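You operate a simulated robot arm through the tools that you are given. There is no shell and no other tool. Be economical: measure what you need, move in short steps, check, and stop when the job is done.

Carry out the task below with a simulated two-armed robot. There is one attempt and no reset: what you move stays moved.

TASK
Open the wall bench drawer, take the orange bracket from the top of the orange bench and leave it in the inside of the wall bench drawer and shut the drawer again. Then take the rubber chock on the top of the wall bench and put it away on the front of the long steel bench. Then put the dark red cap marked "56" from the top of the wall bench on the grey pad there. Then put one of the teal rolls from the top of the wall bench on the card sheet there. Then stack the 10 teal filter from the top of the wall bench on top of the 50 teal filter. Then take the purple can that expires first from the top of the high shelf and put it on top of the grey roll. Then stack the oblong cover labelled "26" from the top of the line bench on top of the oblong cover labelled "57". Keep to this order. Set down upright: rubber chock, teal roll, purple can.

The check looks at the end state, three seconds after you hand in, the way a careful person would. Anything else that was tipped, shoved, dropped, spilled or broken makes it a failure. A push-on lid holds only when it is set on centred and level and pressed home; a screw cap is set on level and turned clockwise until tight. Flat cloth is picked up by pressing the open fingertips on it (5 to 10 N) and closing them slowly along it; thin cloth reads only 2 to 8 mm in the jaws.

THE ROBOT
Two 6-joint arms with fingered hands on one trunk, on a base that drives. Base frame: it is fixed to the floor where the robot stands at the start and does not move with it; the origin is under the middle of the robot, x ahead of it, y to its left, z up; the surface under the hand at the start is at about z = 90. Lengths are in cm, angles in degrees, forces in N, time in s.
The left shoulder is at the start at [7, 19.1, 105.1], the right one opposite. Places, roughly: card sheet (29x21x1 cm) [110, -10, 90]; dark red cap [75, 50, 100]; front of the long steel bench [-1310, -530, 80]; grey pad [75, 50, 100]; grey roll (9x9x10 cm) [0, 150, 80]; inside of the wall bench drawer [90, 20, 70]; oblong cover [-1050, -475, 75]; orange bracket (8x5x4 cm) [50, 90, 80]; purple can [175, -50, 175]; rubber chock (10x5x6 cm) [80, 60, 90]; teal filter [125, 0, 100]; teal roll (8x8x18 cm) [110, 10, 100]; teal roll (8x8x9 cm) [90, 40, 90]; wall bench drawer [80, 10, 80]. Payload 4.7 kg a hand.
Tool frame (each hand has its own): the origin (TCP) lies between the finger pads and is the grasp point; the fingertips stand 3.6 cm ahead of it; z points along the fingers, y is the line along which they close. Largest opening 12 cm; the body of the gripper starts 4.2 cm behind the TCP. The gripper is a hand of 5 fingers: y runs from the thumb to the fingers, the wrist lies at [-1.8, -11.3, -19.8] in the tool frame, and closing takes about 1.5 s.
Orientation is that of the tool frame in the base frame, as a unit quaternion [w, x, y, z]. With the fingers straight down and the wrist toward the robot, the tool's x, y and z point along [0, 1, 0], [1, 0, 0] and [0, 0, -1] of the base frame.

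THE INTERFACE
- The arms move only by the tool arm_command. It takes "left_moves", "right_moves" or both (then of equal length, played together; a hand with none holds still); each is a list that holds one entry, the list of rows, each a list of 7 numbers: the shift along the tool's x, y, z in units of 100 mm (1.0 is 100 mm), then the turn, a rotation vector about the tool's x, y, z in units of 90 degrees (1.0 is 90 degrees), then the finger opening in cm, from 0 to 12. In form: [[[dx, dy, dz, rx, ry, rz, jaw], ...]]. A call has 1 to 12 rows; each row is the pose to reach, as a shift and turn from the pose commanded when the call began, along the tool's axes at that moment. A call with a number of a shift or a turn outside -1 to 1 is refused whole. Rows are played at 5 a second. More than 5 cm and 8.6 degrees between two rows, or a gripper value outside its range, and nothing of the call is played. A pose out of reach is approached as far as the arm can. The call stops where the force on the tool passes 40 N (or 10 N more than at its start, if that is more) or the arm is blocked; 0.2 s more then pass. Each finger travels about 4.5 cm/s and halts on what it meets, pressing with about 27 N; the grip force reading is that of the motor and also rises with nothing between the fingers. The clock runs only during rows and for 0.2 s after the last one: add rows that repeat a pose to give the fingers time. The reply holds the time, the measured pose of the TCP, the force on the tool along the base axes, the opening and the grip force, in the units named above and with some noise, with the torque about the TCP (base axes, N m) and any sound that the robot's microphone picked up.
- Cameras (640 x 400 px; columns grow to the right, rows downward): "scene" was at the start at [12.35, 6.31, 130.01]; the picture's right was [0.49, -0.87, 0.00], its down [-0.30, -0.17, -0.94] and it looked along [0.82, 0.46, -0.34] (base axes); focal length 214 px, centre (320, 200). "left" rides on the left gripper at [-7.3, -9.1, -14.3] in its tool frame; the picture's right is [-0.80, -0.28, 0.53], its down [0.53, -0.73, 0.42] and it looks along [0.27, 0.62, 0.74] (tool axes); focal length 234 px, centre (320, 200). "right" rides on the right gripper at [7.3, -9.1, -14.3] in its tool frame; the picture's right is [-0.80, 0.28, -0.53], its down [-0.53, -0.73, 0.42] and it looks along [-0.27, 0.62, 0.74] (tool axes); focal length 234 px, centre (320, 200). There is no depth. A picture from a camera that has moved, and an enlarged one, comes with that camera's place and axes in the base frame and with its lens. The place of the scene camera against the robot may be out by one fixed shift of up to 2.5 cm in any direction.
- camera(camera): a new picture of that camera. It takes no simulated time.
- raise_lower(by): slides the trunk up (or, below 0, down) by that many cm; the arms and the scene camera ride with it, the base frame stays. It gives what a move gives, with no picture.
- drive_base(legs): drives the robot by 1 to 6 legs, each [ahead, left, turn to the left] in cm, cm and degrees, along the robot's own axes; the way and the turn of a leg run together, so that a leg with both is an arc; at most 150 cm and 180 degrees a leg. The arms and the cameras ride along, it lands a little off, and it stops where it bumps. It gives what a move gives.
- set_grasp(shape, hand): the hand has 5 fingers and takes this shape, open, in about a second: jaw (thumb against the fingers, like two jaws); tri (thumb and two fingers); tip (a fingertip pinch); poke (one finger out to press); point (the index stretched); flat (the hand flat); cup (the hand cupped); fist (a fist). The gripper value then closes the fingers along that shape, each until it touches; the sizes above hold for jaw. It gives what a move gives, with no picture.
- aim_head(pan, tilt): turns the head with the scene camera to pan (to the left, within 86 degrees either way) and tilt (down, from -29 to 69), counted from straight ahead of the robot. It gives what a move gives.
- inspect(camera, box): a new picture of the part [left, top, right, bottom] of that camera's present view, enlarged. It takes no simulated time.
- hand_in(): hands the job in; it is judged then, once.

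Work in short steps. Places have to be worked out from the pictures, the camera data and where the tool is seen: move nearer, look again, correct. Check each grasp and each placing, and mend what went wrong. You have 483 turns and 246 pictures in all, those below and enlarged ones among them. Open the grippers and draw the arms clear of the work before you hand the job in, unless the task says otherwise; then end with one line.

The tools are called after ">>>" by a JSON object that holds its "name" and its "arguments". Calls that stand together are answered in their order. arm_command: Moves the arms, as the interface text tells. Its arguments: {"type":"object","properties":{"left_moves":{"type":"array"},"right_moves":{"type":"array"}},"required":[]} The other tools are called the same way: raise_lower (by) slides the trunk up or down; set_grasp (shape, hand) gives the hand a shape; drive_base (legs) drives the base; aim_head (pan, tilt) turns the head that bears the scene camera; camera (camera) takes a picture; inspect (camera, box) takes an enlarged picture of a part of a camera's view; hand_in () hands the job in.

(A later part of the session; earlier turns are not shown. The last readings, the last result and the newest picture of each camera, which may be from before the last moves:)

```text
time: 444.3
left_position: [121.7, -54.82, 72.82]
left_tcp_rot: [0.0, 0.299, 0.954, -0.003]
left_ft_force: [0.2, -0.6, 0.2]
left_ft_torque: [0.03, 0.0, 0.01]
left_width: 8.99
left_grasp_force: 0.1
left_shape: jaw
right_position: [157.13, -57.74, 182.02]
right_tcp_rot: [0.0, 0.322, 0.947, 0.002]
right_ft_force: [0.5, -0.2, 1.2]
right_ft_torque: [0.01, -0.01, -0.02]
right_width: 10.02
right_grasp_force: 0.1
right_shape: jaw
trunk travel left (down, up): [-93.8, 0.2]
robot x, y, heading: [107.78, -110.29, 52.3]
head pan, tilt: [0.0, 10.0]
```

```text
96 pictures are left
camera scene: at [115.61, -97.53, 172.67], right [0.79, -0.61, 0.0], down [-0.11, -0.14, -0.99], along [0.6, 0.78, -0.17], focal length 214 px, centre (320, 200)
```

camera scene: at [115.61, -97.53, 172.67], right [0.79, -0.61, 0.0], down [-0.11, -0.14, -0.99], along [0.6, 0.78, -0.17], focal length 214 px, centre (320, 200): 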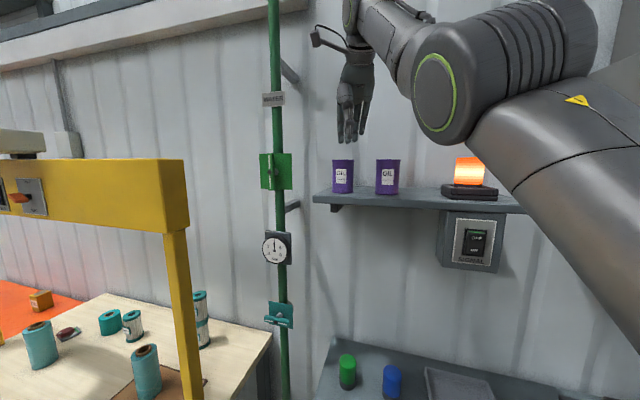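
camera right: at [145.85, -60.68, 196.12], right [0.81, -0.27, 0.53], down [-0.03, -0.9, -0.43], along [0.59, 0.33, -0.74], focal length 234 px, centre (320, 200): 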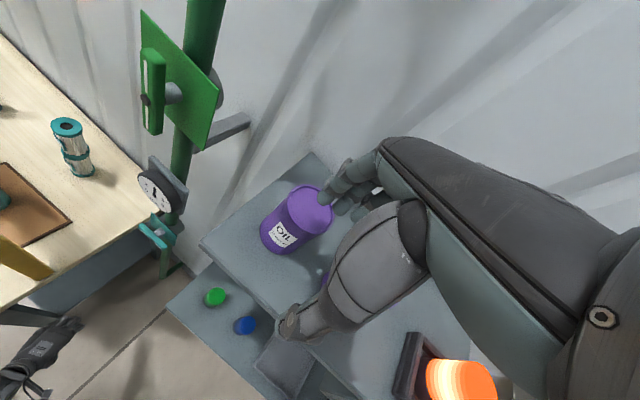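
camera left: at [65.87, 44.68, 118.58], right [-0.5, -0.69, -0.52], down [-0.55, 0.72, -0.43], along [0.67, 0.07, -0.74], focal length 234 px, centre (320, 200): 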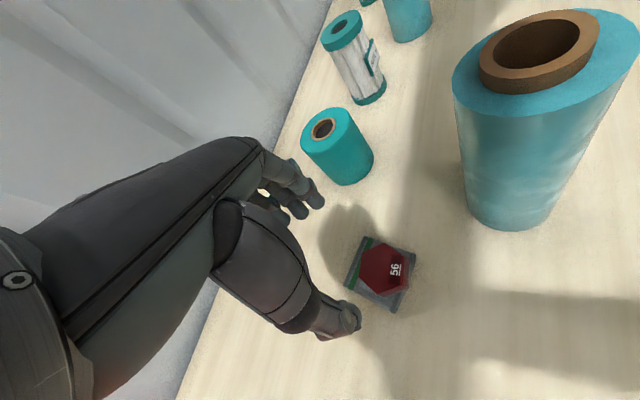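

Can at [161.7, -52.4]; hand 7 cm short. I drive forward 7 cm.

>>> {"name": "drive_base", "arguments": {"legs": [[7, -0.4, 0]]}}

>>> {"name": "arm_command", "arguments": {"right_moves": [[[0, 0, 0, 0, 0, 0, 11.5], [0, 0, 0, 0, 0, 0, 11.5], [0, 0, 0, 0, 0, 0, 11.5]]]}}

>>> {"name": "camera", "arguments": {"camera": "right"}}

```text
time: 445.4
left_position: [125.81, -49.89, 73.11]
left_tcp_rot: [0.002, 0.299, 0.954, 0.0]
left_ft_force: [-0.5, -1.3, -0.1]
left_ft_torque: [0.08, -0.05, 0.0]
left_width: 8.98
left_grasp_force: 0.0
left_shape: jaw
right_position: [160.99, -53.21, 182.69]
right_tcp_rot: [0.002, 0.323, 0.947, 0.006]
right_ft_force: [-1.1, -1.2, 1.2]
right_ft_torque: [0.12, -0.13, -0.01]
right_width: 10.02
right_grasp_force: 0.1
right_shape: jaw
trunk travel left (down, up): [-93.8, 0.2]
robot x, y, heading: [111.75, -105.04, 52.0]
head pan, tilt: [0.0, 10.0]
```

```text
time: 446.1
left_position: [126.16, -49.59, 72.67]
left_tcp_rot: [0.0, 0.299, 0.954, -0.005]
left_ft_force: [0.3, 0.3, 0.6]
left_ft_torque: [-0.01, -0.01, -0.02]
left_width: 9.0
left_grasp_force: 0.0
left_shape: jaw
right_position: [161.69, -52.26, 181.84]
right_tcp_rot: [0.0, 0.323, 0.946, 0.002]
right_ft_force: [-0.6, 0.9, -1.0]
right_ft_torque: [0.03, 0.05, -0.02]
right_width: 11.49
right_grasp_force: 0.0
right_shape: jaw
trunk travel left (down, up): [-93.8, 0.2]
robot x, y, heading: [112.19, -105.35, 52.1]
head pan, tilt: [0.0, 10.0]
```

```text
95 pictures are left
camera right: at [150.46, -55.26, 196.08], right [0.81, -0.27, 0.53], down [-0.02, -0.9, -0.43], along [0.59, 0.33, -0.74], focal length 234 px, centre (320, 200)
```

right: 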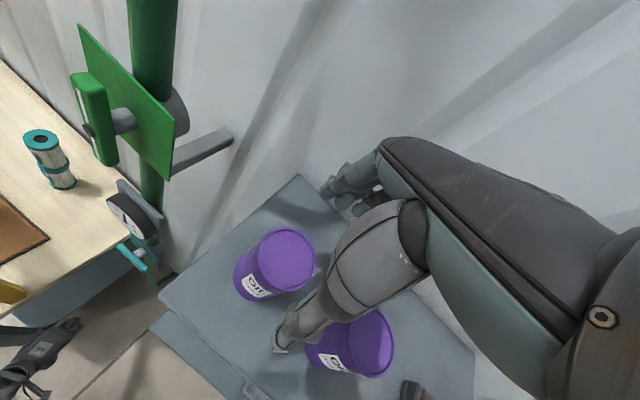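

Slight offset (~0.6 cm). I correct it with the arm, then lower with the trunk.

>>> {"name": "arm_command", "arguments": {"right_moves": [[[0.04, 0.05, 0, 0, 0, 0, 11.5], [0.04, 0.05, 0, 0, 0, 0, 11.5]]]}}

>>> {"name": "raise_lower", "arguments": {"by": -6}}

>>> {"name": "camera", "arguments": {"camera": "right"}}

>>> {"name": "camera", "arguments": {"camera": "scene"}}

```text
time: 446.8
left_position: [126.26, -49.51, 72.61]
left_tcp_rot: [0.0, 0.299, 0.954, -0.005]
left_ft_force: [-0.6, 0.0, -0.1]
left_ft_torque: [0.0, 0.01, -0.03]
left_width: 8.99
left_grasp_force: 0.1
left_shape: jaw
right_position: [161.67, -51.87, 181.76]
right_tcp_rot: [0.0, 0.323, 0.947, 0.002]
right_ft_force: [0.3, -0.3, 0.3]
right_ft_torque: [0.0, -0.01, -0.01]
right_width: 11.49
right_grasp_force: 0.1
right_shape: jaw
right hand out of reach, approached as far as the arm can: row 1, 2
trunk travel left (down, up): [-93.8, 0.2]
robot x, y, heading: [112.62, -105.34, 52.4]
head pan, tilt: [0.0, 10.0]
```

```text
time: 447.8
left_position: [126.15, -49.56, 66.75]
left_tcp_rot: [0.0, 0.299, 0.954, -0.005]
left_ft_force: [0.0, -0.1, 0.0]
left_ft_torque: [-0.02, 0.02, -0.01]
left_width: 8.97
left_grasp_force: 0.0
left_shape: jaw
right_position: [161.69, -52.11, 175.71]
right_tcp_rot: [0.0, 0.322, 0.947, 0.003]
right_ft_force: [-0.2, 0.3, -0.6]
right_ft_torque: [0.02, -0.03, 0.0]
right_width: 11.49
right_grasp_force: 0.0
right_shape: jaw
trunk travel left (down, up): [-87.8, 6.2]
robot x, y, heading: [112.19, -105.39, 52.4]
head pan, tilt: [0.0, 10.0]
```

```text
94 pictures are left
camera right: at [150.29, -55.01, 189.9], right [0.81, -0.27, 0.53], down [-0.02, -0.9, -0.43], along [0.59, 0.33, -0.73], focal length 234 px, centre (320, 200)
```

right: 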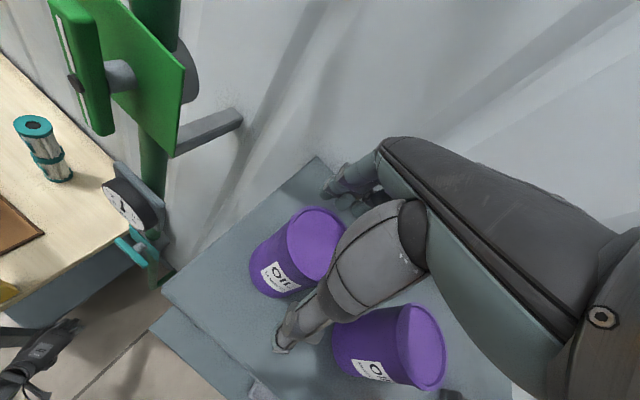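

```text
93 pictures are left
camera scene: at [120.22, -92.18, 166.64], right [0.79, -0.61, 0.0], down [-0.11, -0.14, -0.98], along [0.6, 0.78, -0.17], focal length 214 px, centre (320, 200)
```

scene: 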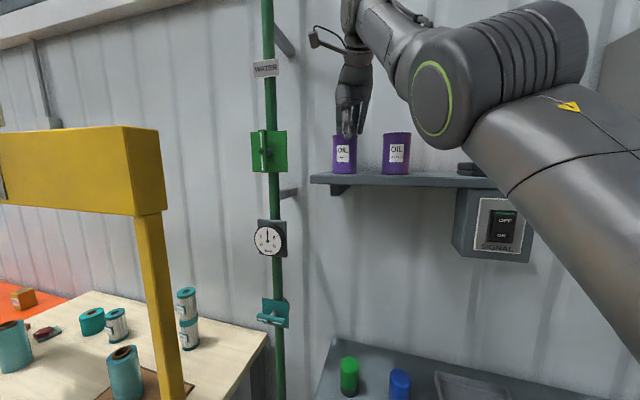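

Within the opening. I lower 4.5 more and close.

>>> {"name": "raise_lower", "arguments": {"by": -4.5}}

>>> {"name": "arm_command", "arguments": {"right_moves": [[[0, 0, 0, 0, 0, 0, 10], [0, 0, 0, 0, 0, 0, 8], [0, 0, 0, 0, 0, 0, 6], [0, 0, 0, 0, 0, 0, 4], [0, 0, 0, 0, 0, 0, 4], [0, 0, 0, 0, 0, 0, 4], [0, 0, 0, 0, 0, 0, 4], [0, 0, 0, 0, 0, 0, 4]]]}}

>>> {"name": "camera", "arguments": {"camera": "right"}}

```text
time: 448.6
left_position: [126.17, -49.43, 62.25]
left_tcp_rot: [0.0, 0.299, 0.954, -0.005]
left_ft_force: [0.0, 0.3, -0.4]
left_ft_torque: [0.0, -0.02, -0.03]
left_width: 8.97
left_grasp_force: 0.1
left_shape: jaw
right_position: [161.69, -52.04, 171.28]
right_tcp_rot: [0.0, 0.322, 0.947, 0.003]
right_ft_force: [0.0, -0.2, 0.7]
right_ft_torque: [-0.01, 0.01, -0.01]
right_width: 11.46
right_grasp_force: 0.1
right_shape: jaw
trunk travel left (down, up): [-83.3, 10.7]
robot x, y, heading: [112.33, -104.86, 52.1]
head pan, tilt: [0.0, 10.0]
```

```text
time: 450.4
left_position: [126.21, -49.47, 62.22]
left_tcp_rot: [0.001, 0.299, 0.954, -0.004]
left_ft_force: [-1.0, -0.7, -0.3]
left_ft_torque: [0.04, 0.01, 0.01]
left_width: 8.94
left_grasp_force: 0.1
left_shape: jaw
right_position: [161.85, -51.94, 171.07]
right_tcp_rot: [0.0, 0.322, 0.947, 0.002]
right_ft_force: [-0.3, 0.2, 0.0]
right_ft_torque: [-0.01, -0.01, 0.04]
right_width: 6.01
right_grasp_force: 27.5
right_shape: jaw
trunk travel left (down, up): [-83.3, 10.7]
robot x, y, heading: [112.44, -105.34, 52.2]
head pan, tilt: [0.0, 10.0]
```

```text
92 pictures are left
camera right: at [150.36, -54.93, 185.34], right [0.81, -0.27, 0.53], down [-0.02, -0.9, -0.43], along [0.59, 0.33, -0.74], focal length 234 px, centre (320, 200)
```

right: 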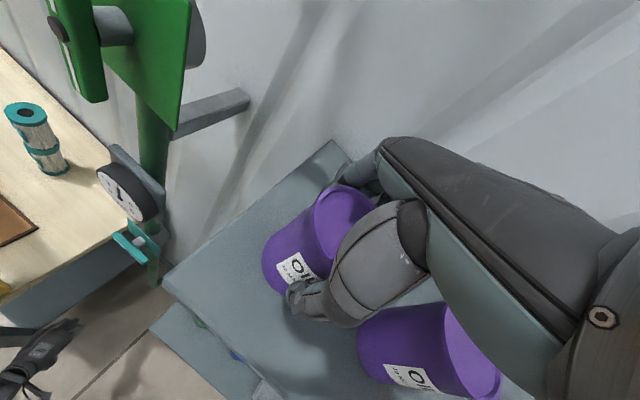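

Gripped. I raise the trunk 10 cm and back straight away from the shelf.

>>> {"name": "raise_lower", "arguments": {"by": 10}}

>>> {"name": "drive_base", "arguments": {"legs": [[-60, 0, 0]]}}

>>> {"name": "camera", "arguments": {"camera": "scene"}}

```text
time: 451.8
left_position: [126.21, -49.49, 72.13]
left_tcp_rot: [0.0, 0.299, 0.954, -0.004]
left_ft_force: [1.3, 0.7, -0.5]
left_ft_torque: [0.0, 0.0, 0.03]
left_width: 9.0
left_grasp_force: 0.1
left_shape: jaw
right_position: [161.79, -51.86, 181.13]
right_tcp_rot: [0.0, 0.323, 0.946, 0.003]
right_ft_force: [0.7, -0.3, -3.9]
right_ft_torque: [0.0, 0.03, 0.01]
right_width: 6.04
right_grasp_force: 26.8
right_shape: jaw
trunk travel left (down, up): [-93.3, 0.7]
robot x, y, heading: [111.8, -105.4, 52.1]
head pan, tilt: [0.0, 10.0]
```

```text
time: 455.1
left_position: [90.11, -96.0, 72.15]
left_tcp_rot: [0.0, 0.3, 0.954, -0.006]
left_ft_force: [0.2, -0.5, -0.4]
left_ft_torque: [-0.03, 0.02, 0.0]
left_width: 8.97
left_grasp_force: 0.1
left_shape: jaw
right_position: [125.93, -98.38, 181.01]
right_tcp_rot: [-0.001, 0.323, 0.946, 0.001]
right_ft_force: [-0.6, 0.4, -3.6]
right_ft_torque: [-0.05, 0.05, 0.01]
right_width: 6.02
right_grasp_force: 27.2
right_shape: jaw
trunk travel left (down, up): [-93.3, 0.7]
robot x, y, heading: [75.67, -151.73, 52.1]
head pan, tilt: [0.0, 10.0]
```

```text
91 pictures are left
camera scene: at [84.18, -138.52, 172.1], right [0.79, -0.62, 0.0], down [-0.11, -0.14, -0.98], along [0.61, 0.78, -0.18], focal length 214 px, centre (320, 200)
```

scene: 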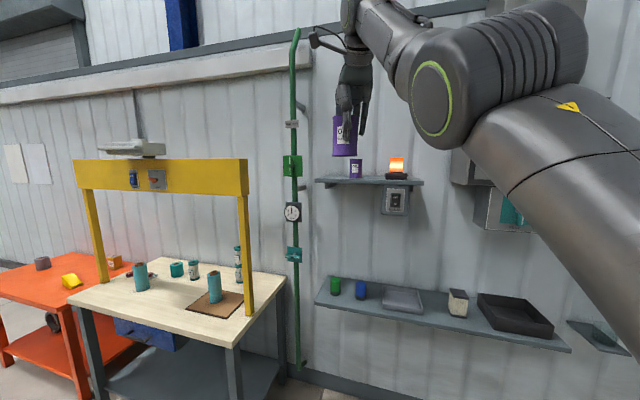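

The can is held. In free space I lower the trunk and bring the right hand down to normal working height.

>>> {"name": "raise_lower", "arguments": {"by": -14}}

>>> {"name": "arm_command", "arguments": {"right_moves": [[[0, 0.1, 0.3, 0, 0, 0, 4], [0, 0.2, 0.6, 0, 0, 0, 4], [0, 0.3, 0.9, 0, 0, 0, 4]]], "left_moves": [[[0, 0, -0.3, 0, 0, 0, 9], [0, 0, -0.6, 0, 0, 0, 9], [0, 0, -0.9, 0, 0, 0, 9]]]}}

>>> {"name": "arm_command", "arguments": {"right_moves": [[[0, 0.1, 0.3, 0, 0, 0, 4], [0, 0.2, 0.6, 0, 0, 0, 4], [0, 0.3, 0.9, 0, 0, 0, 4]]], "left_moves": [[[0, 0, -0.3, 0, 0, 0, 9], [0, 0, -0.6, 0, 0, 0, 9], [0, 0, -0.9, 0, 0, 0, 9]]]}}

>>> {"name": "arm_command", "arguments": {"right_moves": [[[0, 0, 0.4, 0, 0, 0, 4], [0, 0, 0.8, 0, 0, 0, 4], [0, 0, 1.0, 0, 0, 0, 4]]], "left_moves": [[[0, 0, -0.4, 0, 0, 0, 9], [0, 0, -0.8, 0, 0, 0, 9], [0, 0, -1.0, 0, 0, 0, 9]]]}}

>>> {"name": "arm_command", "arguments": {"right_moves": [[[0, -0.1, 0.4, 0, 0, 0, 4], [0, -0.2, 0.8, 0, 0, 0, 4], [0, -0.3, 1.0, 0, 0, 0, 4]]], "left_moves": [[[0, 0, -0.4, 0, 0, 0, 9], [0, 0, -0.8, 0, 0, 0, 9], [0, 0, -1.0, 0, 0, 0, 9]]]}}

```text
time: 456.8
left_position: [90.09, -96.11, 58.07]
left_tcp_rot: [0.0, 0.3, 0.954, -0.005]
left_ft_force: [0.1, 0.3, 0.7]
left_ft_torque: [-0.01, -0.03, -0.03]
left_width: 9.0
left_grasp_force: 0.0
left_shape: jaw
right_position: [125.63, -98.73, 167.02]
right_tcp_rot: [-0.001, 0.324, 0.946, 0.003]
right_ft_force: [-0.5, 0.6, -4.0]
right_ft_torque: [0.03, 0.01, 0.0]
right_width: 6.0
right_grasp_force: 27.0
right_shape: jaw
trunk travel left (down, up): [-79.3, 14.7]
robot x, y, heading: [76.43, -151.46, 51.7]
head pan, tilt: [0.0, 10.0]
```

```text
time: 457.6
left_position: [90.12, -96.03, 66.99]
left_tcp_rot: [0.0, 0.3, 0.954, -0.006]
left_ft_force: [0.7, 0.3, 0.2]
left_ft_torque: [-0.02, -0.01, 0.01]
left_width: 9.0
left_grasp_force: 0.0
left_shape: jaw
right_position: [128.54, -93.54, 160.02]
right_tcp_rot: [0.001, 0.323, 0.946, 0.0]
right_ft_force: [-0.1, 0.6, -3.5]
right_ft_torque: [-0.02, 0.05, 0.03]
right_width: 6.0
right_grasp_force: 27.3
right_shape: jaw
right hand out of reach, approached as far as the arm can: row 1, 2, 3
trunk travel left (down, up): [-79.3, 14.7]
robot x, y, heading: [76.21, -151.82, 52.0]
head pan, tilt: [0.0, 10.0]
```

```text
time: 458.4
left_position: [90.24, -95.88, 76.14]
left_tcp_rot: [0.0, 0.301, 0.954, -0.005]
left_ft_force: [0.8, 1.3, 0.6]
left_ft_torque: [0.0, 0.01, 0.03]
left_width: 8.97
left_grasp_force: 0.0
left_shape: jaw
right_position: [131.29, -89.2, 152.21]
right_tcp_rot: [-0.001, 0.324, 0.946, 0.0]
right_ft_force: [0.4, -0.6, -3.0]
right_ft_torque: [-0.04, -0.01, -0.03]
right_width: 6.0
right_grasp_force: 27.0
right_shape: jaw
right hand out of reach, approached as far as the arm can: row 1, 2, 3
trunk travel left (down, up): [-79.3, 14.7]
robot x, y, heading: [76.17, -151.4, 51.9]
head pan, tilt: [0.0, 10.0]
```

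```text
time: 459.2
left_position: [90.15, -95.86, 86.3]
left_tcp_rot: [0.001, 0.299, 0.954, -0.006]
left_ft_force: [0.2, 0.1, 0.4]
left_ft_torque: [0.0, -0.03, 0.0]
left_width: 8.99
left_grasp_force: 0.0
left_shape: jaw
right_position: [132.61, -85.54, 143.83]
right_tcp_rot: [0.0, 0.324, 0.946, 0.002]
right_ft_force: [0.6, 0.3, -2.5]
right_ft_torque: [-0.02, 0.0, -0.01]
right_width: 6.02
right_grasp_force: 26.9
right_shape: jaw
right hand out of reach, approached as far as the arm can: row 1, 2, 3
trunk travel left (down, up): [-79.3, 14.7]
robot x, y, heading: [76.05, -151.88, 51.9]
head pan, tilt: [0.0, 10.0]
```

```text
time: 460.0
left_position: [90.11, -95.87, 96.31]
left_tcp_rot: [0.0, 0.3, 0.954, -0.005]
left_ft_force: [0.2, -0.1, 0.6]
left_ft_torque: [-0.02, -0.01, -0.03]
left_width: 8.98
left_grasp_force: 0.0
left_shape: jaw
right_position: [132.64, -82.5, 136.08]
right_tcp_rot: [0.001, 0.324, 0.946, 0.002]
right_ft_force: [0.7, 0.1, -3.4]
right_ft_torque: [0.01, 0.01, 0.0]
right_width: 5.98
right_grasp_force: 27.4
right_shape: jaw
right hand out of reach, approached as far as the arm can: row 1, 2, 3
trunk travel left (down, up): [-79.3, 14.7]
robot x, y, heading: [75.69, -151.64, 52.0]
head pan, tilt: [0.0, 10.0]
```

>>> {"name": "arm_command", "arguments": {"right_moves": [[[-0.1, -0.1, 0.4, 0, 0, 0, 4], [-0.2, -0.2, 0.8, 0, 0, 0, 4], [-0.3, -0.3, 1.0, 0, 0, 0, 4]]]}}

>>> {"name": "arm_command", "arguments": {"right_moves": [[[-0.1, -0.1, 0.4, 0, 0, 0, 4], [-0.2, -0.3, 0.8, 0, 0, 0, 4], [-0.3, -0.5, 1.0, 0, 0, 0, 4]]]}}

>>> {"name": "arm_command", "arguments": {"right_moves": [[[-0.1, -0.1, 0.4, 0, 0, 0, 4], [-0.2, -0.3, 0.8, 0, 0, 0, 4], [-0.3, -0.5, 1.0, 0, 0, 0, 4]]]}}

```text
time: 460.8
left_position: [90.15, -95.82, 96.32]
left_tcp_rot: [0.0, 0.3, 0.954, -0.006]
left_ft_force: [-0.2, 0.4, -0.3]
left_ft_torque: [0.02, 0.01, 0.01]
left_width: 8.97
left_grasp_force: 0.0
left_shape: jaw
right_position: [135.36, -81.23, 127.01]
right_tcp_rot: [0.001, 0.323, 0.946, 0.002]
right_ft_force: [-0.4, 0.6, -3.3]
right_ft_torque: [-0.02, 0.04, -0.01]
right_width: 5.98
right_grasp_force: 27.4
right_shape: jaw
right hand out of reach, approached as far as the arm can: row 1, 2, 3
trunk travel left (down, up): [-79.3, 14.7]
robot x, y, heading: [75.78, -151.73, 52.1]
head pan, tilt: [0.0, 10.0]
```

```text
time: 461.6
left_position: [90.08, -95.87, 96.3]
left_tcp_rot: [0.001, 0.3, 0.954, -0.005]
left_ft_force: [-0.4, -0.1, -0.7]
left_ft_torque: [0.0, 0.01, 0.02]
left_width: 9.0
left_grasp_force: 0.1
left_shape: jaw
right_position: [137.19, -81.02, 117.9]
right_tcp_rot: [0.0, 0.322, 0.947, 0.001]
right_ft_force: [0.1, -0.4, -3.7]
right_ft_torque: [0.0, 0.0, -0.03]
right_width: 5.99
right_grasp_force: 26.8
right_shape: jaw
right hand out of reach, approached as far as the arm can: row 1, 2, 3
trunk travel left (down, up): [-79.3, 14.7]
robot x, y, heading: [76.02, -151.46, 52.2]
head pan, tilt: [0.0, 10.0]
```

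```text
time: 462.4
left_position: [90.16, -95.69, 96.38]
left_tcp_rot: [0.0, 0.3, 0.954, -0.006]
left_ft_force: [-0.3, 0.3, -0.1]
left_ft_torque: [0.02, -0.03, -0.01]
left_width: 9.01
left_grasp_force: 0.1
left_shape: jaw
right_position: [138.62, -81.67, 108.08]
right_tcp_rot: [-0.001, 0.323, 0.946, 0.002]
right_ft_force: [0.3, 0.2, -2.9]
right_ft_torque: [0.0, 0.03, 0.03]
right_width: 5.97
right_grasp_force: 26.8
right_shape: jaw
right hand out of reach, approached as far as the arm can: row 1, 2, 3
trunk travel left (down, up): [-79.3, 14.7]
robot x, y, heading: [75.9, -152.07, 51.9]
head pan, tilt: [0.0, 10.0]
```

>>> {"name": "arm_command", "arguments": {"right_moves": [[[-0.1, -0.1, 0.4, 0, 0, 0, 4], [-0.2, -0.2, 0.8, 0, 0, 0, 4], [-0.2, -0.4, 1.0, 0, 0, 0, 4]]]}}

>>> {"name": "arm_command", "arguments": {"right_moves": [[[0, -0.3, 0.3, 0, 0, 0, 4], [0, -0.6, 0.5, 0, 0, 0, 4], [0, -0.9, 0.7, 0, 0, 0, 4]]]}}

>>> {"name": "arm_command", "arguments": {"right_moves": [[[0, -0.3, 0, 0, 0, 0, 4], [0, -0.6, 0, 0, 0, 0, 4], [0, -0.9, 0, 0, 0, 0, 4]]]}}

```text
time: 463.2
left_position: [90.14, -95.77, 96.44]
left_tcp_rot: [0.0, 0.3, 0.954, -0.005]
left_ft_force: [-1.0, 0.5, -0.2]
left_ft_torque: [-0.02, 0.01, 0.0]
left_width: 9.02
left_grasp_force: 0.0
left_shape: jaw
right_position: [138.59, -83.57, 97.34]
right_tcp_rot: [0.0, 0.323, 0.946, 0.001]
right_ft_force: [0.6, 0.9, -3.4]
right_ft_torque: [0.03, -0.02, 0.01]
right_width: 5.98
right_grasp_force: 26.6
right_shape: jaw
right hand out of reach, approached as far as the arm can: row 1, 2, 3
trunk travel left (down, up): [-79.3, 14.7]
robot x, y, heading: [75.86, -151.76, 52.1]
head pan, tilt: [0.0, 10.0]
```

```text
time: 464.0
left_position: [90.15, -95.84, 96.3]
left_tcp_rot: [0.0, 0.299, 0.954, -0.005]
left_ft_force: [0.1, -0.2, -0.1]
left_ft_torque: [0.0, 0.02, 0.02]
left_width: 8.99
left_grasp_force: 0.1
left_shape: jaw
right_position: [135.62, -84.82, 88.55]
right_tcp_rot: [0.0, 0.323, 0.946, 0.002]
right_ft_force: [0.1, -0.2, -3.1]
right_ft_torque: [-0.06, 0.03, -0.04]
right_width: 5.97
right_grasp_force: 26.9
right_shape: jaw
right hand out of reach, approached as far as the arm can: row 1, 2, 3
trunk travel left (down, up): [-79.3, 14.7]
robot x, y, heading: [75.94, -151.82, 51.8]
head pan, tilt: [0.0, 10.0]
```

```text
time: 464.8
left_position: [90.02, -95.81, 96.39]
left_tcp_rot: [0.001, 0.3, 0.954, -0.004]
left_ft_force: [1.0, -0.1, 1.1]
left_ft_torque: [-0.01, -0.01, 0.01]
left_width: 8.97
left_grasp_force: 0.0
left_shape: jaw
right_position: [133.11, -85.06, 85.82]
right_tcp_rot: [0.001, 0.323, 0.946, 0.002]
right_ft_force: [0.4, -0.2, -3.5]
right_ft_torque: [-0.01, -0.01, 0.01]
right_width: 5.98
right_grasp_force: 26.4
right_shape: jaw
right hand out of reach, approached as far as the arm can: row 1, 2, 3
trunk travel left (down, up): [-79.3, 14.7]
robot x, y, heading: [75.89, -151.57, 52.0]
head pan, tilt: [0.0, 10.0]
```

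>>> {"name": "arm_command", "arguments": {"right_moves": [[[0, -0.1, 0.4, 0, 0, 0, 4], [0, -0.3, 0.7, 0, 0, 0, 4], [0, -0.6, 0.9, 0, 0, 0, 4]]]}}

>>> {"name": "arm_command", "arguments": {"right_moves": [[[0, -0.3, 0.1, 0, 0, 0, 4], [0, -0.6, 0.2, 0, 0, 0, 4], [0, -0.9, 0.3, 0, 0, 0, 4]]]}}

>>> {"name": "camera", "arguments": {"camera": "right"}}

```text
time: 465.6
left_position: [90.18, -95.75, 96.44]
left_tcp_rot: [-0.002, 0.3, 0.954, -0.004]
left_ft_force: [-0.7, -0.1, 1.2]
left_ft_torque: [0.03, 0.03, 0.0]
left_width: 8.99
left_grasp_force: 0.1
left_shape: jaw
right_position: [129.8, -89.78, 76.87]
right_tcp_rot: [0.0, 0.323, 0.946, 0.004]
right_ft_force: [-0.4, -0.3, -2.2]
right_ft_torque: [-0.03, 0.01, -0.01]
right_width: 5.97
right_grasp_force: 27.0
right_shape: jaw
right hand out of reach, approached as far as the arm can: row 1
trunk travel left (down, up): [-79.3, 14.7]
robot x, y, heading: [75.62, -151.6, 51.8]
head pan, tilt: [0.0, 10.0]
```

```text
time: 466.4
left_position: [90.08, -95.78, 96.36]
left_tcp_rot: [0.001, 0.3, 0.954, -0.004]
left_ft_force: [-0.1, 0.3, 0.3]
left_ft_torque: [0.0, 0.0, 0.02]
left_width: 8.98
left_grasp_force: 0.0
left_shape: jaw
right_position: [124.42, -96.93, 73.95]
right_tcp_rot: [0.003, 0.324, 0.946, 0.003]
right_ft_force: [0.6, 0.2, -3.5]
right_ft_torque: [-0.01, -0.01, 0.04]
right_width: 5.97
right_grasp_force: 26.9
right_shape: jaw
trunk travel left (down, up): [-79.3, 14.7]
robot x, y, heading: [76.02, -151.53, 52.0]
head pan, tilt: [0.0, 10.0]
```

```text
90 pictures are left
camera right: at [112.92, -99.8, 88.12], right [0.8, -0.27, 0.53], down [-0.03, -0.9, -0.43], along [0.6, 0.33, -0.73], focal length 234 px, centre (320, 200)
```

right: 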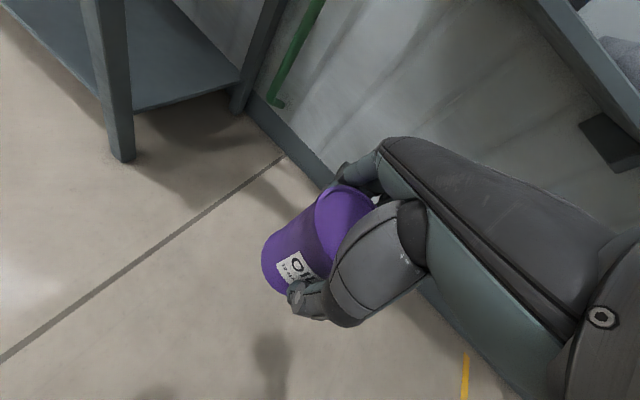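

Unstuck. I move the right hand out to its own side and up to a carrying height.

>>> {"name": "arm_command", "arguments": {"right_moves": [[[-0.3, 0, -0.3, 0, 0, 0, 4], [-0.6, 0, -0.6, 0, 0, 0, 4], [-0.9, 0, -0.9, 0, 0, 0, 4]]]}}

>>> {"name": "arm_command", "arguments": {"right_moves": [[[-0.3, 0.1, -0.3, 0, 0, 0, 4], [-0.6, 0.2, -0.6, 0, 0, 0, 4], [-0.9, 0.3, -0.9, 0, 0, 0, 4]]]}}

>>> {"name": "arm_command", "arguments": {"right_moves": [[[-0.1, 0.1, -0.3, 0, 0, 0, 4], [-0.2, 0.2, -0.6, 0, 0, 0, 4], [-0.3, 0.3, -0.9, 0, 0, 0, 4]]]}}

```text
time: 467.2
left_position: [90.17, -95.79, 96.23]
left_tcp_rot: [0.0, 0.299, 0.954, -0.004]
left_ft_force: [-0.5, 0.2, -0.6]
left_ft_torque: [0.01, -0.01, 0.0]
left_width: 9.01
left_grasp_force: 0.0
left_shape: jaw
right_position: [131.38, -102.42, 82.71]
right_tcp_rot: [-0.001, 0.323, 0.946, 0.002]
right_ft_force: [0.3, -0.6, -4.5]
right_ft_torque: [0.0, 0.05, -0.01]
right_width: 5.95
right_grasp_force: 27.2
right_shape: jaw
trunk travel left (down, up): [-79.3, 14.7]
robot x, y, heading: [75.6, -151.45, 52.0]
head pan, tilt: [0.0, 10.0]
```

```text
time: 468.0
left_position: [90.17, -95.78, 96.32]
left_tcp_rot: [0.0, 0.3, 0.954, -0.005]
left_ft_force: [0.8, -0.9, -0.5]
left_ft_torque: [0.02, 0.01, -0.01]
left_width: 8.99
left_grasp_force: 0.1
left_shape: jaw
right_position: [140.33, -105.59, 91.73]
right_tcp_rot: [0.0, 0.323, 0.946, 0.002]
right_ft_force: [0.6, -0.4, -3.7]
right_ft_torque: [0.0, 0.05, 0.01]
right_width: 5.94
right_grasp_force: 26.9
right_shape: jaw
trunk travel left (down, up): [-79.3, 14.7]
robot x, y, heading: [76.17, -151.81, 52.2]
head pan, tilt: [0.0, 10.0]
```

```text
time: 468.8
left_position: [90.11, -95.81, 96.34]
left_tcp_rot: [0.0, 0.299, 0.954, -0.004]
left_ft_force: [0.4, -0.1, -0.1]
left_ft_torque: [0.0, -0.01, 0.0]
left_width: 8.99
left_grasp_force: 0.1
left_shape: jaw
right_position: [144.73, -105.0, 100.95]
right_tcp_rot: [0.0, 0.323, 0.946, 0.001]
right_ft_force: [0.0, -0.1, -4.5]
right_ft_torque: [0.0, 0.02, 0.02]
right_width: 5.97
right_grasp_force: 27.4
right_shape: jaw
trunk travel left (down, up): [-79.3, 14.7]
robot x, y, heading: [76.06, -151.87, 52.0]
head pan, tilt: [0.0, 10.0]
```

I raise the trunk 10 and drive back to the left toward the orange bench's grey roll.

>>> {"name": "raise_lower", "arguments": {"by": 10}}

>>> {"name": "drive_base", "arguments": {"legs": [[0, 0, -15.1], [-25, 0, 0], [0, 105, 0], [0, 105, 0], [0, 100, 0]]}}

>>> {"name": "aim_head", "arguments": {"pan": -10, "tilt": 25}}

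>>> {"name": "camera", "arguments": {"camera": "scene"}}

```text
time: 470.1
left_position: [90.15, -95.74, 106.32]
left_tcp_rot: [0.0, 0.3, 0.954, -0.005]
left_ft_force: [-0.6, 0.3, -0.5]
left_ft_torque: [0.03, 0.02, 0.01]
left_width: 8.99
left_grasp_force: 0.0
left_shape: jaw
right_position: [144.81, -104.93, 111.12]
right_tcp_rot: [-0.001, 0.324, 0.946, 0.002]
right_ft_force: [-0.3, -0.1, -3.6]
right_ft_torque: [-0.05, 0.02, -0.01]
right_width: 5.93
right_grasp_force: 26.5
right_shape: jaw
trunk travel left (down, up): [-89.3, 4.7]
robot x, y, heading: [75.72, -151.56, 52.0]
head pan, tilt: [0.0, 10.0]
```

```text
time: 487.4
left_position: [-103.67, 125.53, 106.39]
left_tcp_rot: [0.0, 0.412, 0.911, -0.004]
left_ft_force: [0.2, 0.0, -0.6]
left_ft_torque: [-0.03, -0.02, -0.03]
left_width: 8.98
left_grasp_force: 0.1
left_shape: jaw
right_position: [-52.97, 103.65, 111.03]
right_tcp_rot: [-0.001, 0.434, 0.901, 0.001]
right_ft_force: [0.3, 0.0, -3.0]
right_ft_torque: [-0.03, 0.01, 0.0]
right_width: 5.93
right_grasp_force: 27.2
right_shape: jaw
trunk travel left (down, up): [-89.3, 4.7]
robot x, y, heading: [-131.17, 74.54, 38.2]
head pan, tilt: [0.0, 10.0]
```

```text
time: 488.2
left_position: [-103.68, 125.71, 106.27]
left_tcp_rot: [0.0, 0.412, 0.911, -0.005]
left_ft_force: [0.8, 0.3, -0.2]
left_ft_torque: [0.02, 0.04, 0.01]
left_width: 8.97
left_grasp_force: 0.1
left_shape: jaw
right_position: [-52.95, 103.69, 111.07]
right_tcp_rot: [0.0, 0.434, 0.901, 0.002]
right_ft_force: [-0.4, 1.1, -3.4]
right_ft_torque: [0.0, 0.0, -0.03]
right_width: 5.93
right_grasp_force: 26.5
right_shape: jaw
trunk travel left (down, up): [-89.3, 4.7]
robot x, y, heading: [-130.41, 74.45, 38.2]
head pan, tilt: [-10.0, 25.0]
```

```text
89 pictures are left
camera scene: at [-119.44, 83.86, 165.7], right [0.47, -0.88, 0.0], down [-0.37, -0.2, -0.91], along [0.8, 0.43, -0.42], focal length 214 px, centre (320, 200)
```

scene: 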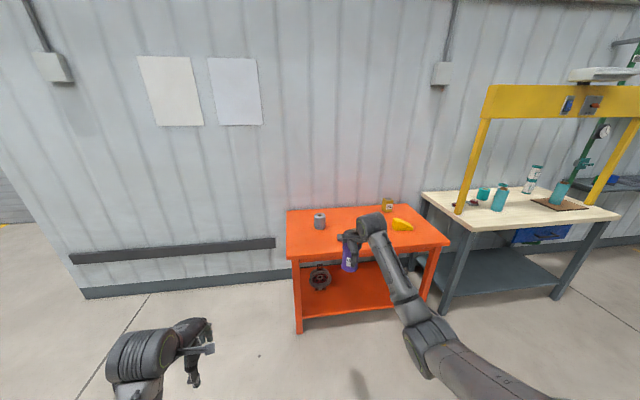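

The grey roll is at about [0, 147.5]. I drive 45 cm closer and look with the wrist camera.

>>> {"name": "drive_base", "arguments": {"legs": [[45, 1.5, 0]]}}

>>> {"name": "camera", "arguments": {"camera": "right"}}

>>> {"name": "camera", "arguments": {"camera": "scene"}}

```text
time: 490.9
left_position: [-69.7, 154.75, 106.39]
left_tcp_rot: [-0.001, 0.41, 0.912, -0.005]
left_ft_force: [-0.4, -0.5, 0.2]
left_ft_torque: [0.02, 0.0, 0.0]
left_width: 8.99
left_grasp_force: 0.0
left_shape: jaw
right_position: [-18.8, 133.12, 111.08]
right_tcp_rot: [0.0, 0.431, 0.902, 0.002]
right_ft_force: [0.3, -0.3, -3.6]
right_ft_torque: [-0.02, 0.03, 0.02]
right_width: 5.92
right_grasp_force: 27.2
right_shape: jaw
trunk travel left (down, up): [-89.3, 4.7]
robot x, y, heading: [-96.49, 103.46, 38.5]
head pan, tilt: [-10.0, 25.0]
```

```text
88 pictures are left
camera right: at [-30.52, 132.91, 125.27], right [0.72, -0.45, 0.53], down [-0.24, -0.87, -0.43], along [0.65, 0.18, -0.74], focal length 234 px, centre (320, 200)
```

right: 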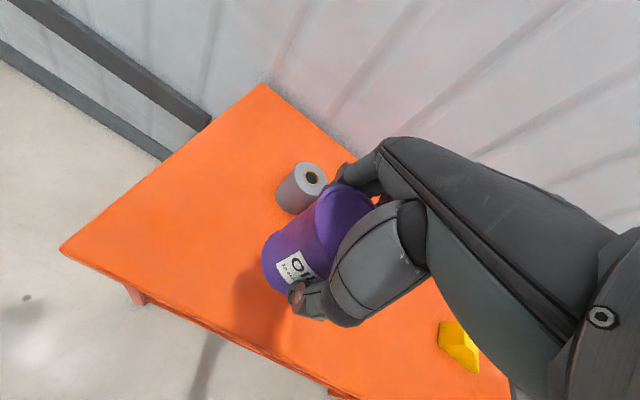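

```text
87 pictures are left
camera scene: at [-85.24, 112.88, 165.7], right [0.48, -0.88, 0.0], down [-0.37, -0.2, -0.91], along [0.8, 0.43, -0.42], focal length 214 px, centre (320, 200)
```

scene: 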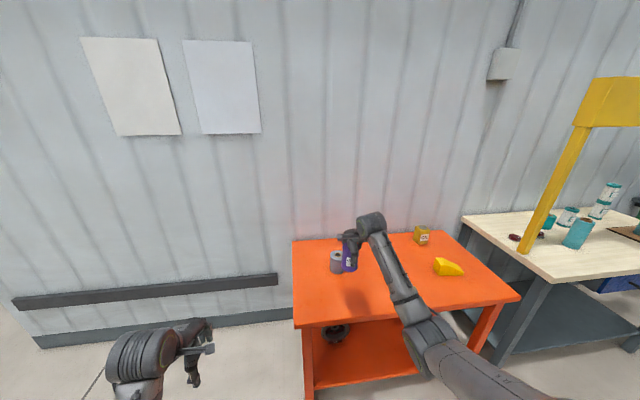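

Roll refined to [0.7, 146.2]. I drive so the can comes above it.

>>> {"name": "drive_base", "arguments": {"legs": [[23.4, -2.6, 0]]}}

>>> {"name": "camera", "arguments": {"camera": "right"}}

>>> {"name": "aim_head", "arguments": {"pan": -15, "tilt": 40}}

>>> {"name": "camera", "arguments": {"camera": "scene"}}

```text
time: 492.7
left_position: [-50.08, 167.46, 106.34]
left_tcp_rot: [0.0, 0.407, 0.913, -0.004]
left_ft_force: [-1.1, -0.3, 0.5]
left_ft_torque: [0.0, -0.01, 0.0]
left_width: 9.0
left_grasp_force: 0.0
left_shape: jaw
right_position: [0.9, 146.03, 111.01]
right_tcp_rot: [0.0, 0.431, 0.903, 0.002]
right_ft_force: [-0.8, -0.5, -3.6]
right_ft_torque: [0.02, -0.02, 0.0]
right_width: 5.94
right_grasp_force: 27.3
right_shape: jaw
trunk travel left (down, up): [-89.3, 4.7]
robot x, y, heading: [-76.6, 116.45, 38.8]
head pan, tilt: [-10.0, 25.0]
```

```text
86 pictures are left
camera right: at [-10.83, 145.77, 125.29], right [0.72, -0.45, 0.53], down [-0.23, -0.87, -0.43], along [0.65, 0.19, -0.73], focal length 234 px, centre (320, 200)
```

right: 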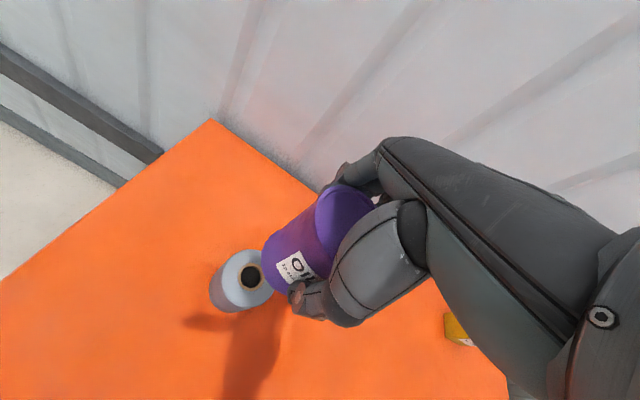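

```text
time: 493.4
left_position: [-49.84, 167.45, 106.26]
left_tcp_rot: [-0.001, 0.407, 0.913, -0.006]
left_ft_force: [-0.2, -0.4, -0.7]
left_ft_torque: [-0.04, 0.0, 0.0]
left_width: 9.0
left_grasp_force: 0.1
left_shape: jaw
right_position: [1.09, 146.1, 110.97]
right_tcp_rot: [0.0, 0.431, 0.903, 0.001]
right_ft_force: [0.5, 0.1, -3.1]
right_ft_torque: [-0.02, 0.07, 0.02]
right_width: 5.95
right_grasp_force: 27.0
right_shape: jaw
trunk travel left (down, up): [-89.3, 4.7]
robot x, y, heading: [-76.66, 116.38, 38.8]
head pan, tilt: [-15.0, 40.0]
```

```text
85 pictures are left
camera scene: at [-65.5, 124.66, 163.35], right [0.4, -0.92, 0.0], down [-0.59, -0.26, -0.77], along [0.7, 0.31, -0.64], focal length 214 px, centre (320, 200)
```

scene: 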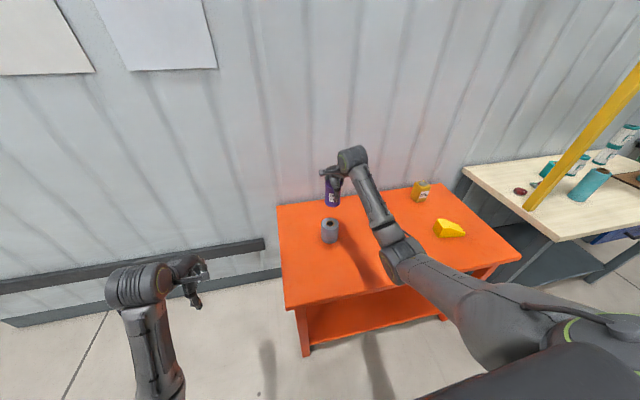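

Nearly above the roll. I correct slightly and lower 10 cm.

>>> {"name": "arm_command", "arguments": {"right_moves": [[[-0.02, 0.05, 0.35, 0, 0, 0, 4], [-0.03, 0.05, 0.7, 0, 0, 0, 4], [-0.03, 0.05, 1.05, 0, 0, 0, 4]]]}}

```text
refused: 1.05 is not a number from -1 to 1
```

>>> {"name": "arm_command", "arguments": {"right_moves": [[[-0.02, 0.05, 0.35, 0, 0, 0, 4], [-0.03, 0.05, 0.7, 0, 0, 0, 4], [-0.03, 0.05, 1.0, 0, 0, 0, 4]]]}}

>>> {"name": "inspect", "arguments": {"camera": "right", "box": [230, 170, 390, 330]}}

>>> {"name": "inspect", "arguments": {"camera": "scene", "box": [280, 150, 400, 260]}}

```text
time: 494.2
left_position: [-50.06, 167.37, 106.31]
left_tcp_rot: [0.0, 0.408, 0.913, -0.004]
left_ft_force: [0.1, -0.2, 0.2]
left_ft_torque: [-0.01, -0.04, 0.01]
left_width: 8.98
left_grasp_force: 0.0
left_shape: jaw
right_position: [1.6, 146.16, 100.85]
right_tcp_rot: [0.0, 0.43, 0.903, 0.002]
right_ft_force: [0.3, -1.1, -3.2]
right_ft_torque: [0.02, -0.01, -0.01]
right_width: 5.93
right_grasp_force: 26.6
right_shape: jaw
trunk travel left (down, up): [-89.3, 4.7]
robot x, y, heading: [-76.39, 116.22, 38.6]
head pan, tilt: [-15.0, 40.0]
```

```text
2.50 times, centred on (310, 250) of right
camera zoom: at [-10.15, 146.03, 115.04], right [0.72, -0.45, 0.53], down [-0.23, -0.87, -0.43], along [0.65, 0.19, -0.74], focal length 585 px, centre (345, 75)
```

zoom: 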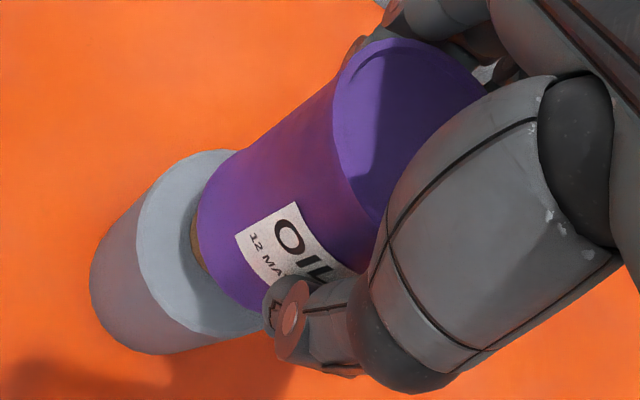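

```text
3.64 times, centred on (340, 205) of scene
camera zoom: at [-65.61, 124.59, 163.36], right [0.4, -0.92, 0.0], down [-0.59, -0.26, -0.77], along [0.7, 0.31, -0.64], focal length 780 px, centre (247, 182)
```

zoom: 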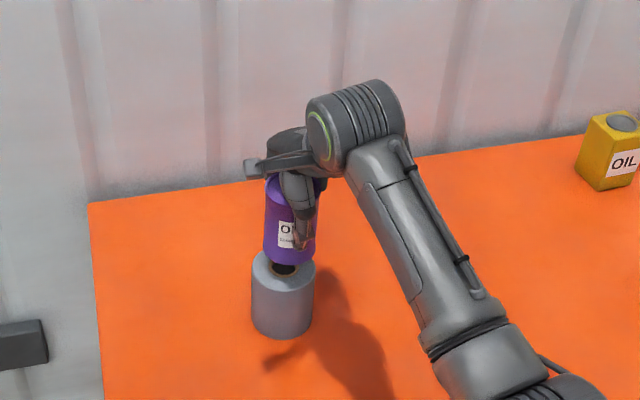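

The can needs ~0.6 cm more to the left. I correct and lower to just above contact.

>>> {"name": "arm_command", "arguments": {"right_moves": [[[0.03, 0.01, 0.08, 0, 0, 0, 4], [0.06, 0.01, 0.16, 0, 0, 0, 4], [0.06, 0.01, 0.24, 0, 0, 0, 4]]]}}

>>> {"name": "inspect", "arguments": {"camera": "right", "box": [230, 170, 390, 330]}}

>>> {"name": "inspect", "arguments": {"camera": "scene", "box": [300, 170, 370, 250]}}

```text
time: 495.1
left_position: [-49.97, 167.47, 106.27]
left_tcp_rot: [0.0, 0.407, 0.913, -0.005]
left_ft_force: [0.1, -0.7, 0.8]
left_ft_torque: [0.0, 0.01, 0.02]
left_width: 8.99
left_grasp_force: 0.2
left_shape: jaw
right_position: [1.3, 146.73, 98.43]
right_tcp_rot: [-0.001, 0.431, 0.902, 0.002]
right_ft_force: [-1.5, 0.4, -4.2]
right_ft_torque: [0.0, 0.03, 0.0]
right_width: 5.95
right_grasp_force: 26.6
right_shape: jaw
trunk travel left (down, up): [-89.3, 4.7]
robot x, y, heading: [-76.5, 116.88, 38.6]
head pan, tilt: [-15.0, 40.0]
```

```text
2.50 times, centred on (310, 250) of right
camera zoom: at [-10.43, 146.5, 112.68], right [0.72, -0.45, 0.53], down [-0.23, -0.87, -0.43], along [0.65, 0.19, -0.74], focal length 585 px, centre (345, 75)
```

zoom: 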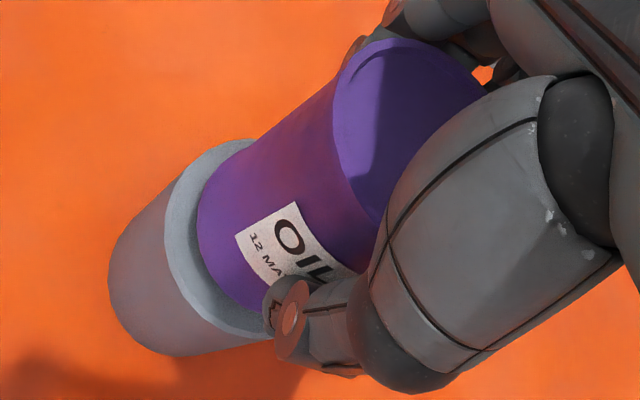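

```text
5.00 times, centred on (335, 210) of scene
camera zoom: at [-65.59, 124.58, 163.36], right [0.4, -0.92, 0.0], down [-0.59, -0.26, -0.77], along [0.7, 0.31, -0.64], focal length 1072 px, centre (245, 150)
```

zoom: 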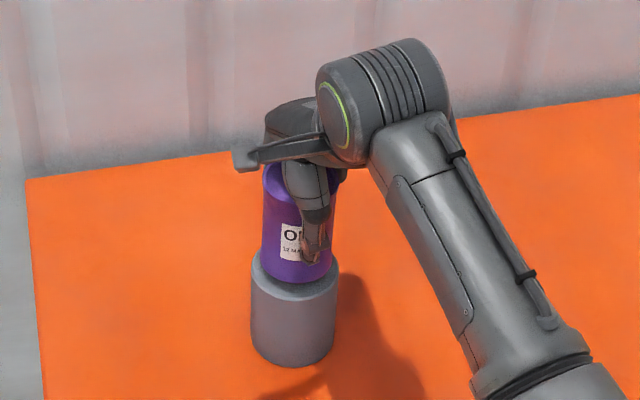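

Centred. I lower to contact in millimetre steps.

>>> {"name": "arm_command", "arguments": {"right_moves": [[[0, 0, 0.03, 0, 0, 0, 4], [0, 0, 0.05, 0, 0, 0, 4], [0, 0, 0.07, 0, 0, 0, 4], [0, 0, 0.08, 0, 0, 0, 4]]]}}

```text
time: 496.1
left_position: [-50.05, 167.41, 106.25]
left_tcp_rot: [-0.001, 0.407, 0.914, -0.005]
left_ft_force: [-0.2, 0.0, 0.7]
left_ft_torque: [0.0, 0.03, 0.0]
left_width: 8.99
left_grasp_force: 0.0
left_shape: jaw
right_position: [1.31, 146.76, 97.74]
right_tcp_rot: [0.0, 0.43, 0.903, 0.002]
right_ft_force: [-0.1, -0.5, -3.0]
right_ft_torque: [-0.01, 0.0, -0.03]
right_width: 5.92
right_grasp_force: 27.2
right_shape: jaw
trunk travel left (down, up): [-89.3, 4.7]
robot x, y, heading: [-76.6, 115.96, 38.8]
head pan, tilt: [-15.0, 40.0]
```

>>> {"name": "arm_command", "arguments": {"right_moves": [[[0, 0, 0.02, 0, 0, 0, 4], [0, 0, 0.03, 0, 0, 0, 4], [0, 0, 0.04, 0, 0, 0, 4]]]}}

```text
time: 496.9
left_position: [-49.97, 167.54, 106.37]
left_tcp_rot: [0.0, 0.407, 0.913, -0.005]
left_ft_force: [-0.6, 0.5, -0.6]
left_ft_torque: [-0.02, -0.02, -0.01]
left_width: 8.99
left_grasp_force: 0.1
left_shape: jaw
right_position: [1.36, 146.73, 97.2]
right_tcp_rot: [0.0, 0.431, 0.902, 0.002]
right_ft_force: [-0.6, -0.3, -2.6]
right_ft_torque: [0.0, -0.01, 0.0]
right_width: 5.93
right_grasp_force: 26.8
right_shape: jaw
trunk travel left (down, up): [-89.3, 4.7]
robot x, y, heading: [-76.69, 116.36, 39.0]
head pan, tilt: [-15.0, 40.0]
```

>>> {"name": "arm_command", "arguments": {"right_moves": [[[0, 0, 0.02, 0, 0, 0, 4], [0, 0, 0.03, 0, 0, 0, 4], [0, 0, 0.04, 0, 0, 0, 4]]]}}

>>> {"name": "inspect", "arguments": {"camera": "scene", "box": [300, 170, 370, 250]}}

```text
time: 497.6
left_position: [-50.11, 167.53, 106.4]
left_tcp_rot: [-0.001, 0.407, 0.913, -0.004]
left_ft_force: [0.4, 0.2, -0.1]
left_ft_torque: [-0.04, 0.02, 0.02]
left_width: 9.0
left_grasp_force: 0.0
left_shape: jaw
right_position: [1.34, 146.79, 97.23]
right_tcp_rot: [0.001, 0.43, 0.903, 0.003]
right_ft_force: [-1.7, 0.4, 1.8]
right_ft_torque: [0.08, -0.06, 0.03]
right_width: 5.94
right_grasp_force: 26.9
right_shape: jaw
trunk travel left (down, up): [-89.3, 4.7]
robot x, y, heading: [-76.68, 116.42, 39.0]
head pan, tilt: [-15.0, 40.0]
```

```text
5.00 times, centred on (335, 210) of scene
camera zoom: at [-65.73, 124.54, 163.38], right [0.4, -0.92, 0.0], down [-0.59, -0.26, -0.77], along [0.7, 0.31, -0.64], focal length 1072 px, centre (245, 150)
```

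zoom: 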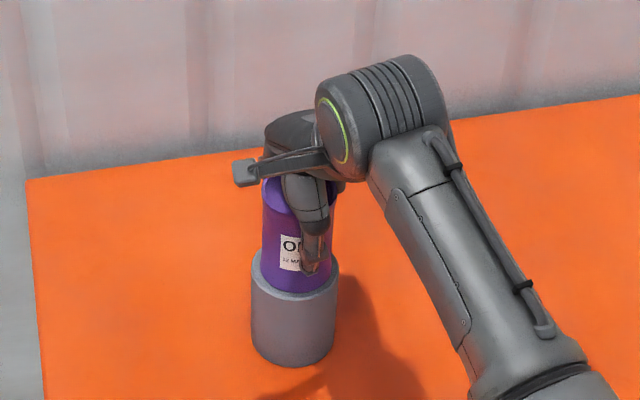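

Contact, centred. I release slowly and rise straight up.

>>> {"name": "arm_command", "arguments": {"right_moves": [[[0, 0, -0.01, 0, 0, 0, 6.3], [0, 0, -0.01, 0, 0, 0, 6.9], [0, 0, -0.01, 0, 0, 0, 7.7], [0, 0, -0.01, 0, 0, 0, 9], [0, 0, -0.01, 0, 0, 0, 10.5], [0, 0, -0.01, 0, 0, 0, 12], [0, 0, -0.01, 0, 0, 0, 12], [0, 0, -0.3, 0, 0, 0, 12], [0, 0, -0.6, 0, 0, 0, 12], [0, 0, -1.0, 0, 0, 0, 12]]]}}

>>> {"name": "camera", "arguments": {"camera": "right"}}

>>> {"name": "inspect", "arguments": {"camera": "scene", "box": [300, 170, 370, 250]}}

```text
time: 499.9
left_position: [-50.0, 167.42, 106.39]
left_tcp_rot: [0.0, 0.407, 0.913, -0.005]
left_ft_force: [0.3, -0.1, -0.8]
left_ft_torque: [-0.02, 0.01, -0.02]
left_width: 8.99
left_grasp_force: 0.0
left_shape: jaw
right_position: [1.25, 146.68, 107.04]
right_tcp_rot: [0.001, 0.431, 0.902, 0.002]
right_ft_force: [0.7, -1.0, 0.5]
right_ft_torque: [0.01, 0.01, -0.02]
right_width: 11.99
right_grasp_force: 0.0
right_shape: jaw
trunk travel left (down, up): [-89.3, 4.7]
robot x, y, heading: [-76.72, 116.31, 38.8]
head pan, tilt: [-15.0, 40.0]
```

```text
79 pictures are left
camera right: at [-10.36, 146.45, 121.28], right [0.72, -0.45, 0.53], down [-0.23, -0.87, -0.43], along [0.65, 0.19, -0.74], focal length 234 px, centre (320, 200)
```

right: 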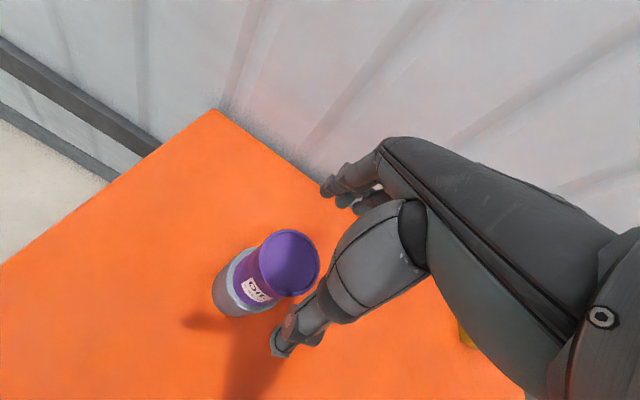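

```text
5.00 times, centred on (335, 210) of scene
camera zoom: at [-65.7, 124.56, 163.36], right [0.4, -0.92, 0.0], down [-0.59, -0.26, -0.77], along [0.7, 0.31, -0.64], focal length 1072 px, centre (245, 150)
```

zoom: 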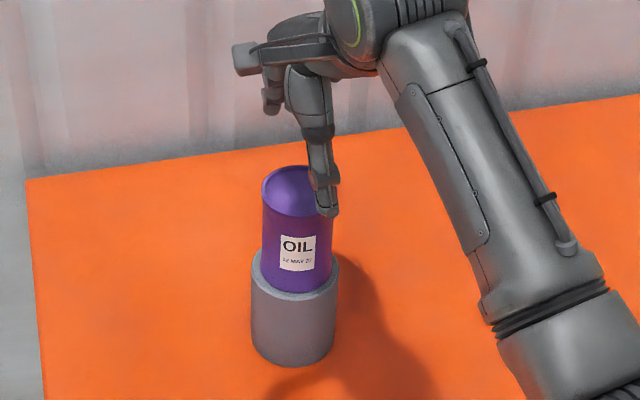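

The can (12 MAY 27) stands on the grey roll. I lift the hand clear, back off and start for the line bench.

>>> {"name": "arm_command", "arguments": {"right_moves": [[[0, 0, -0.3, 0, 0, 0, 12], [0, 0, -0.6, 0, 0, 0, 10]]]}}

>>> {"name": "drive_base", "arguments": {"legs": [[-45, 0, 0], [0, 0, 144.5], [115, 0, 0], [115, 0, 0], [113, 0, 0]]}}

```text
time: 500.4
left_position: [-50.06, 167.47, 106.34]
left_tcp_rot: [0.0, 0.407, 0.913, -0.005]
left_ft_force: [-0.4, -0.2, 0.3]
left_ft_torque: [-0.01, 0.01, -0.01]
left_width: 8.99
left_grasp_force: 0.1
left_shape: jaw
right_position: [1.3, 146.51, 113.1]
right_tcp_rot: [0.0, 0.43, 0.903, 0.002]
right_ft_force: [-0.5, -0.2, -1.2]
right_ft_torque: [0.02, 0.01, 0.02]
right_width: 10.03
right_grasp_force: 0.1
right_shape: jaw
trunk travel left (down, up): [-89.3, 4.7]
robot x, y, heading: [-76.53, 116.07, 39.0]
head pan, tilt: [-15.0, 40.0]
```

```text
time: 525.8
left_position: [-507.95, 46.81, 106.33]
left_tcp_rot: [-0.005, 0.742, -0.671, 0.002]
left_ft_force: [-0.4, -0.3, 0.3]
left_ft_torque: [0.01, 0.05, 0.03]
left_width: 8.99
left_grasp_force: 0.0
left_shape: jaw
right_position: [-537.18, 93.88, 113.06]
right_tcp_rot: [0.002, 0.725, -0.689, -0.001]
right_ft_force: [-0.6, -0.4, 0.1]
right_ft_torque: [0.02, 0.01, 0.0]
right_width: 10.01
right_grasp_force: 0.2
right_shape: jaw
trunk travel left (down, up): [-89.3, 4.7]
robot x, y, heading: [-456.17, 72.22, -177.4]
head pan, tilt: [-15.0, 40.0]
```

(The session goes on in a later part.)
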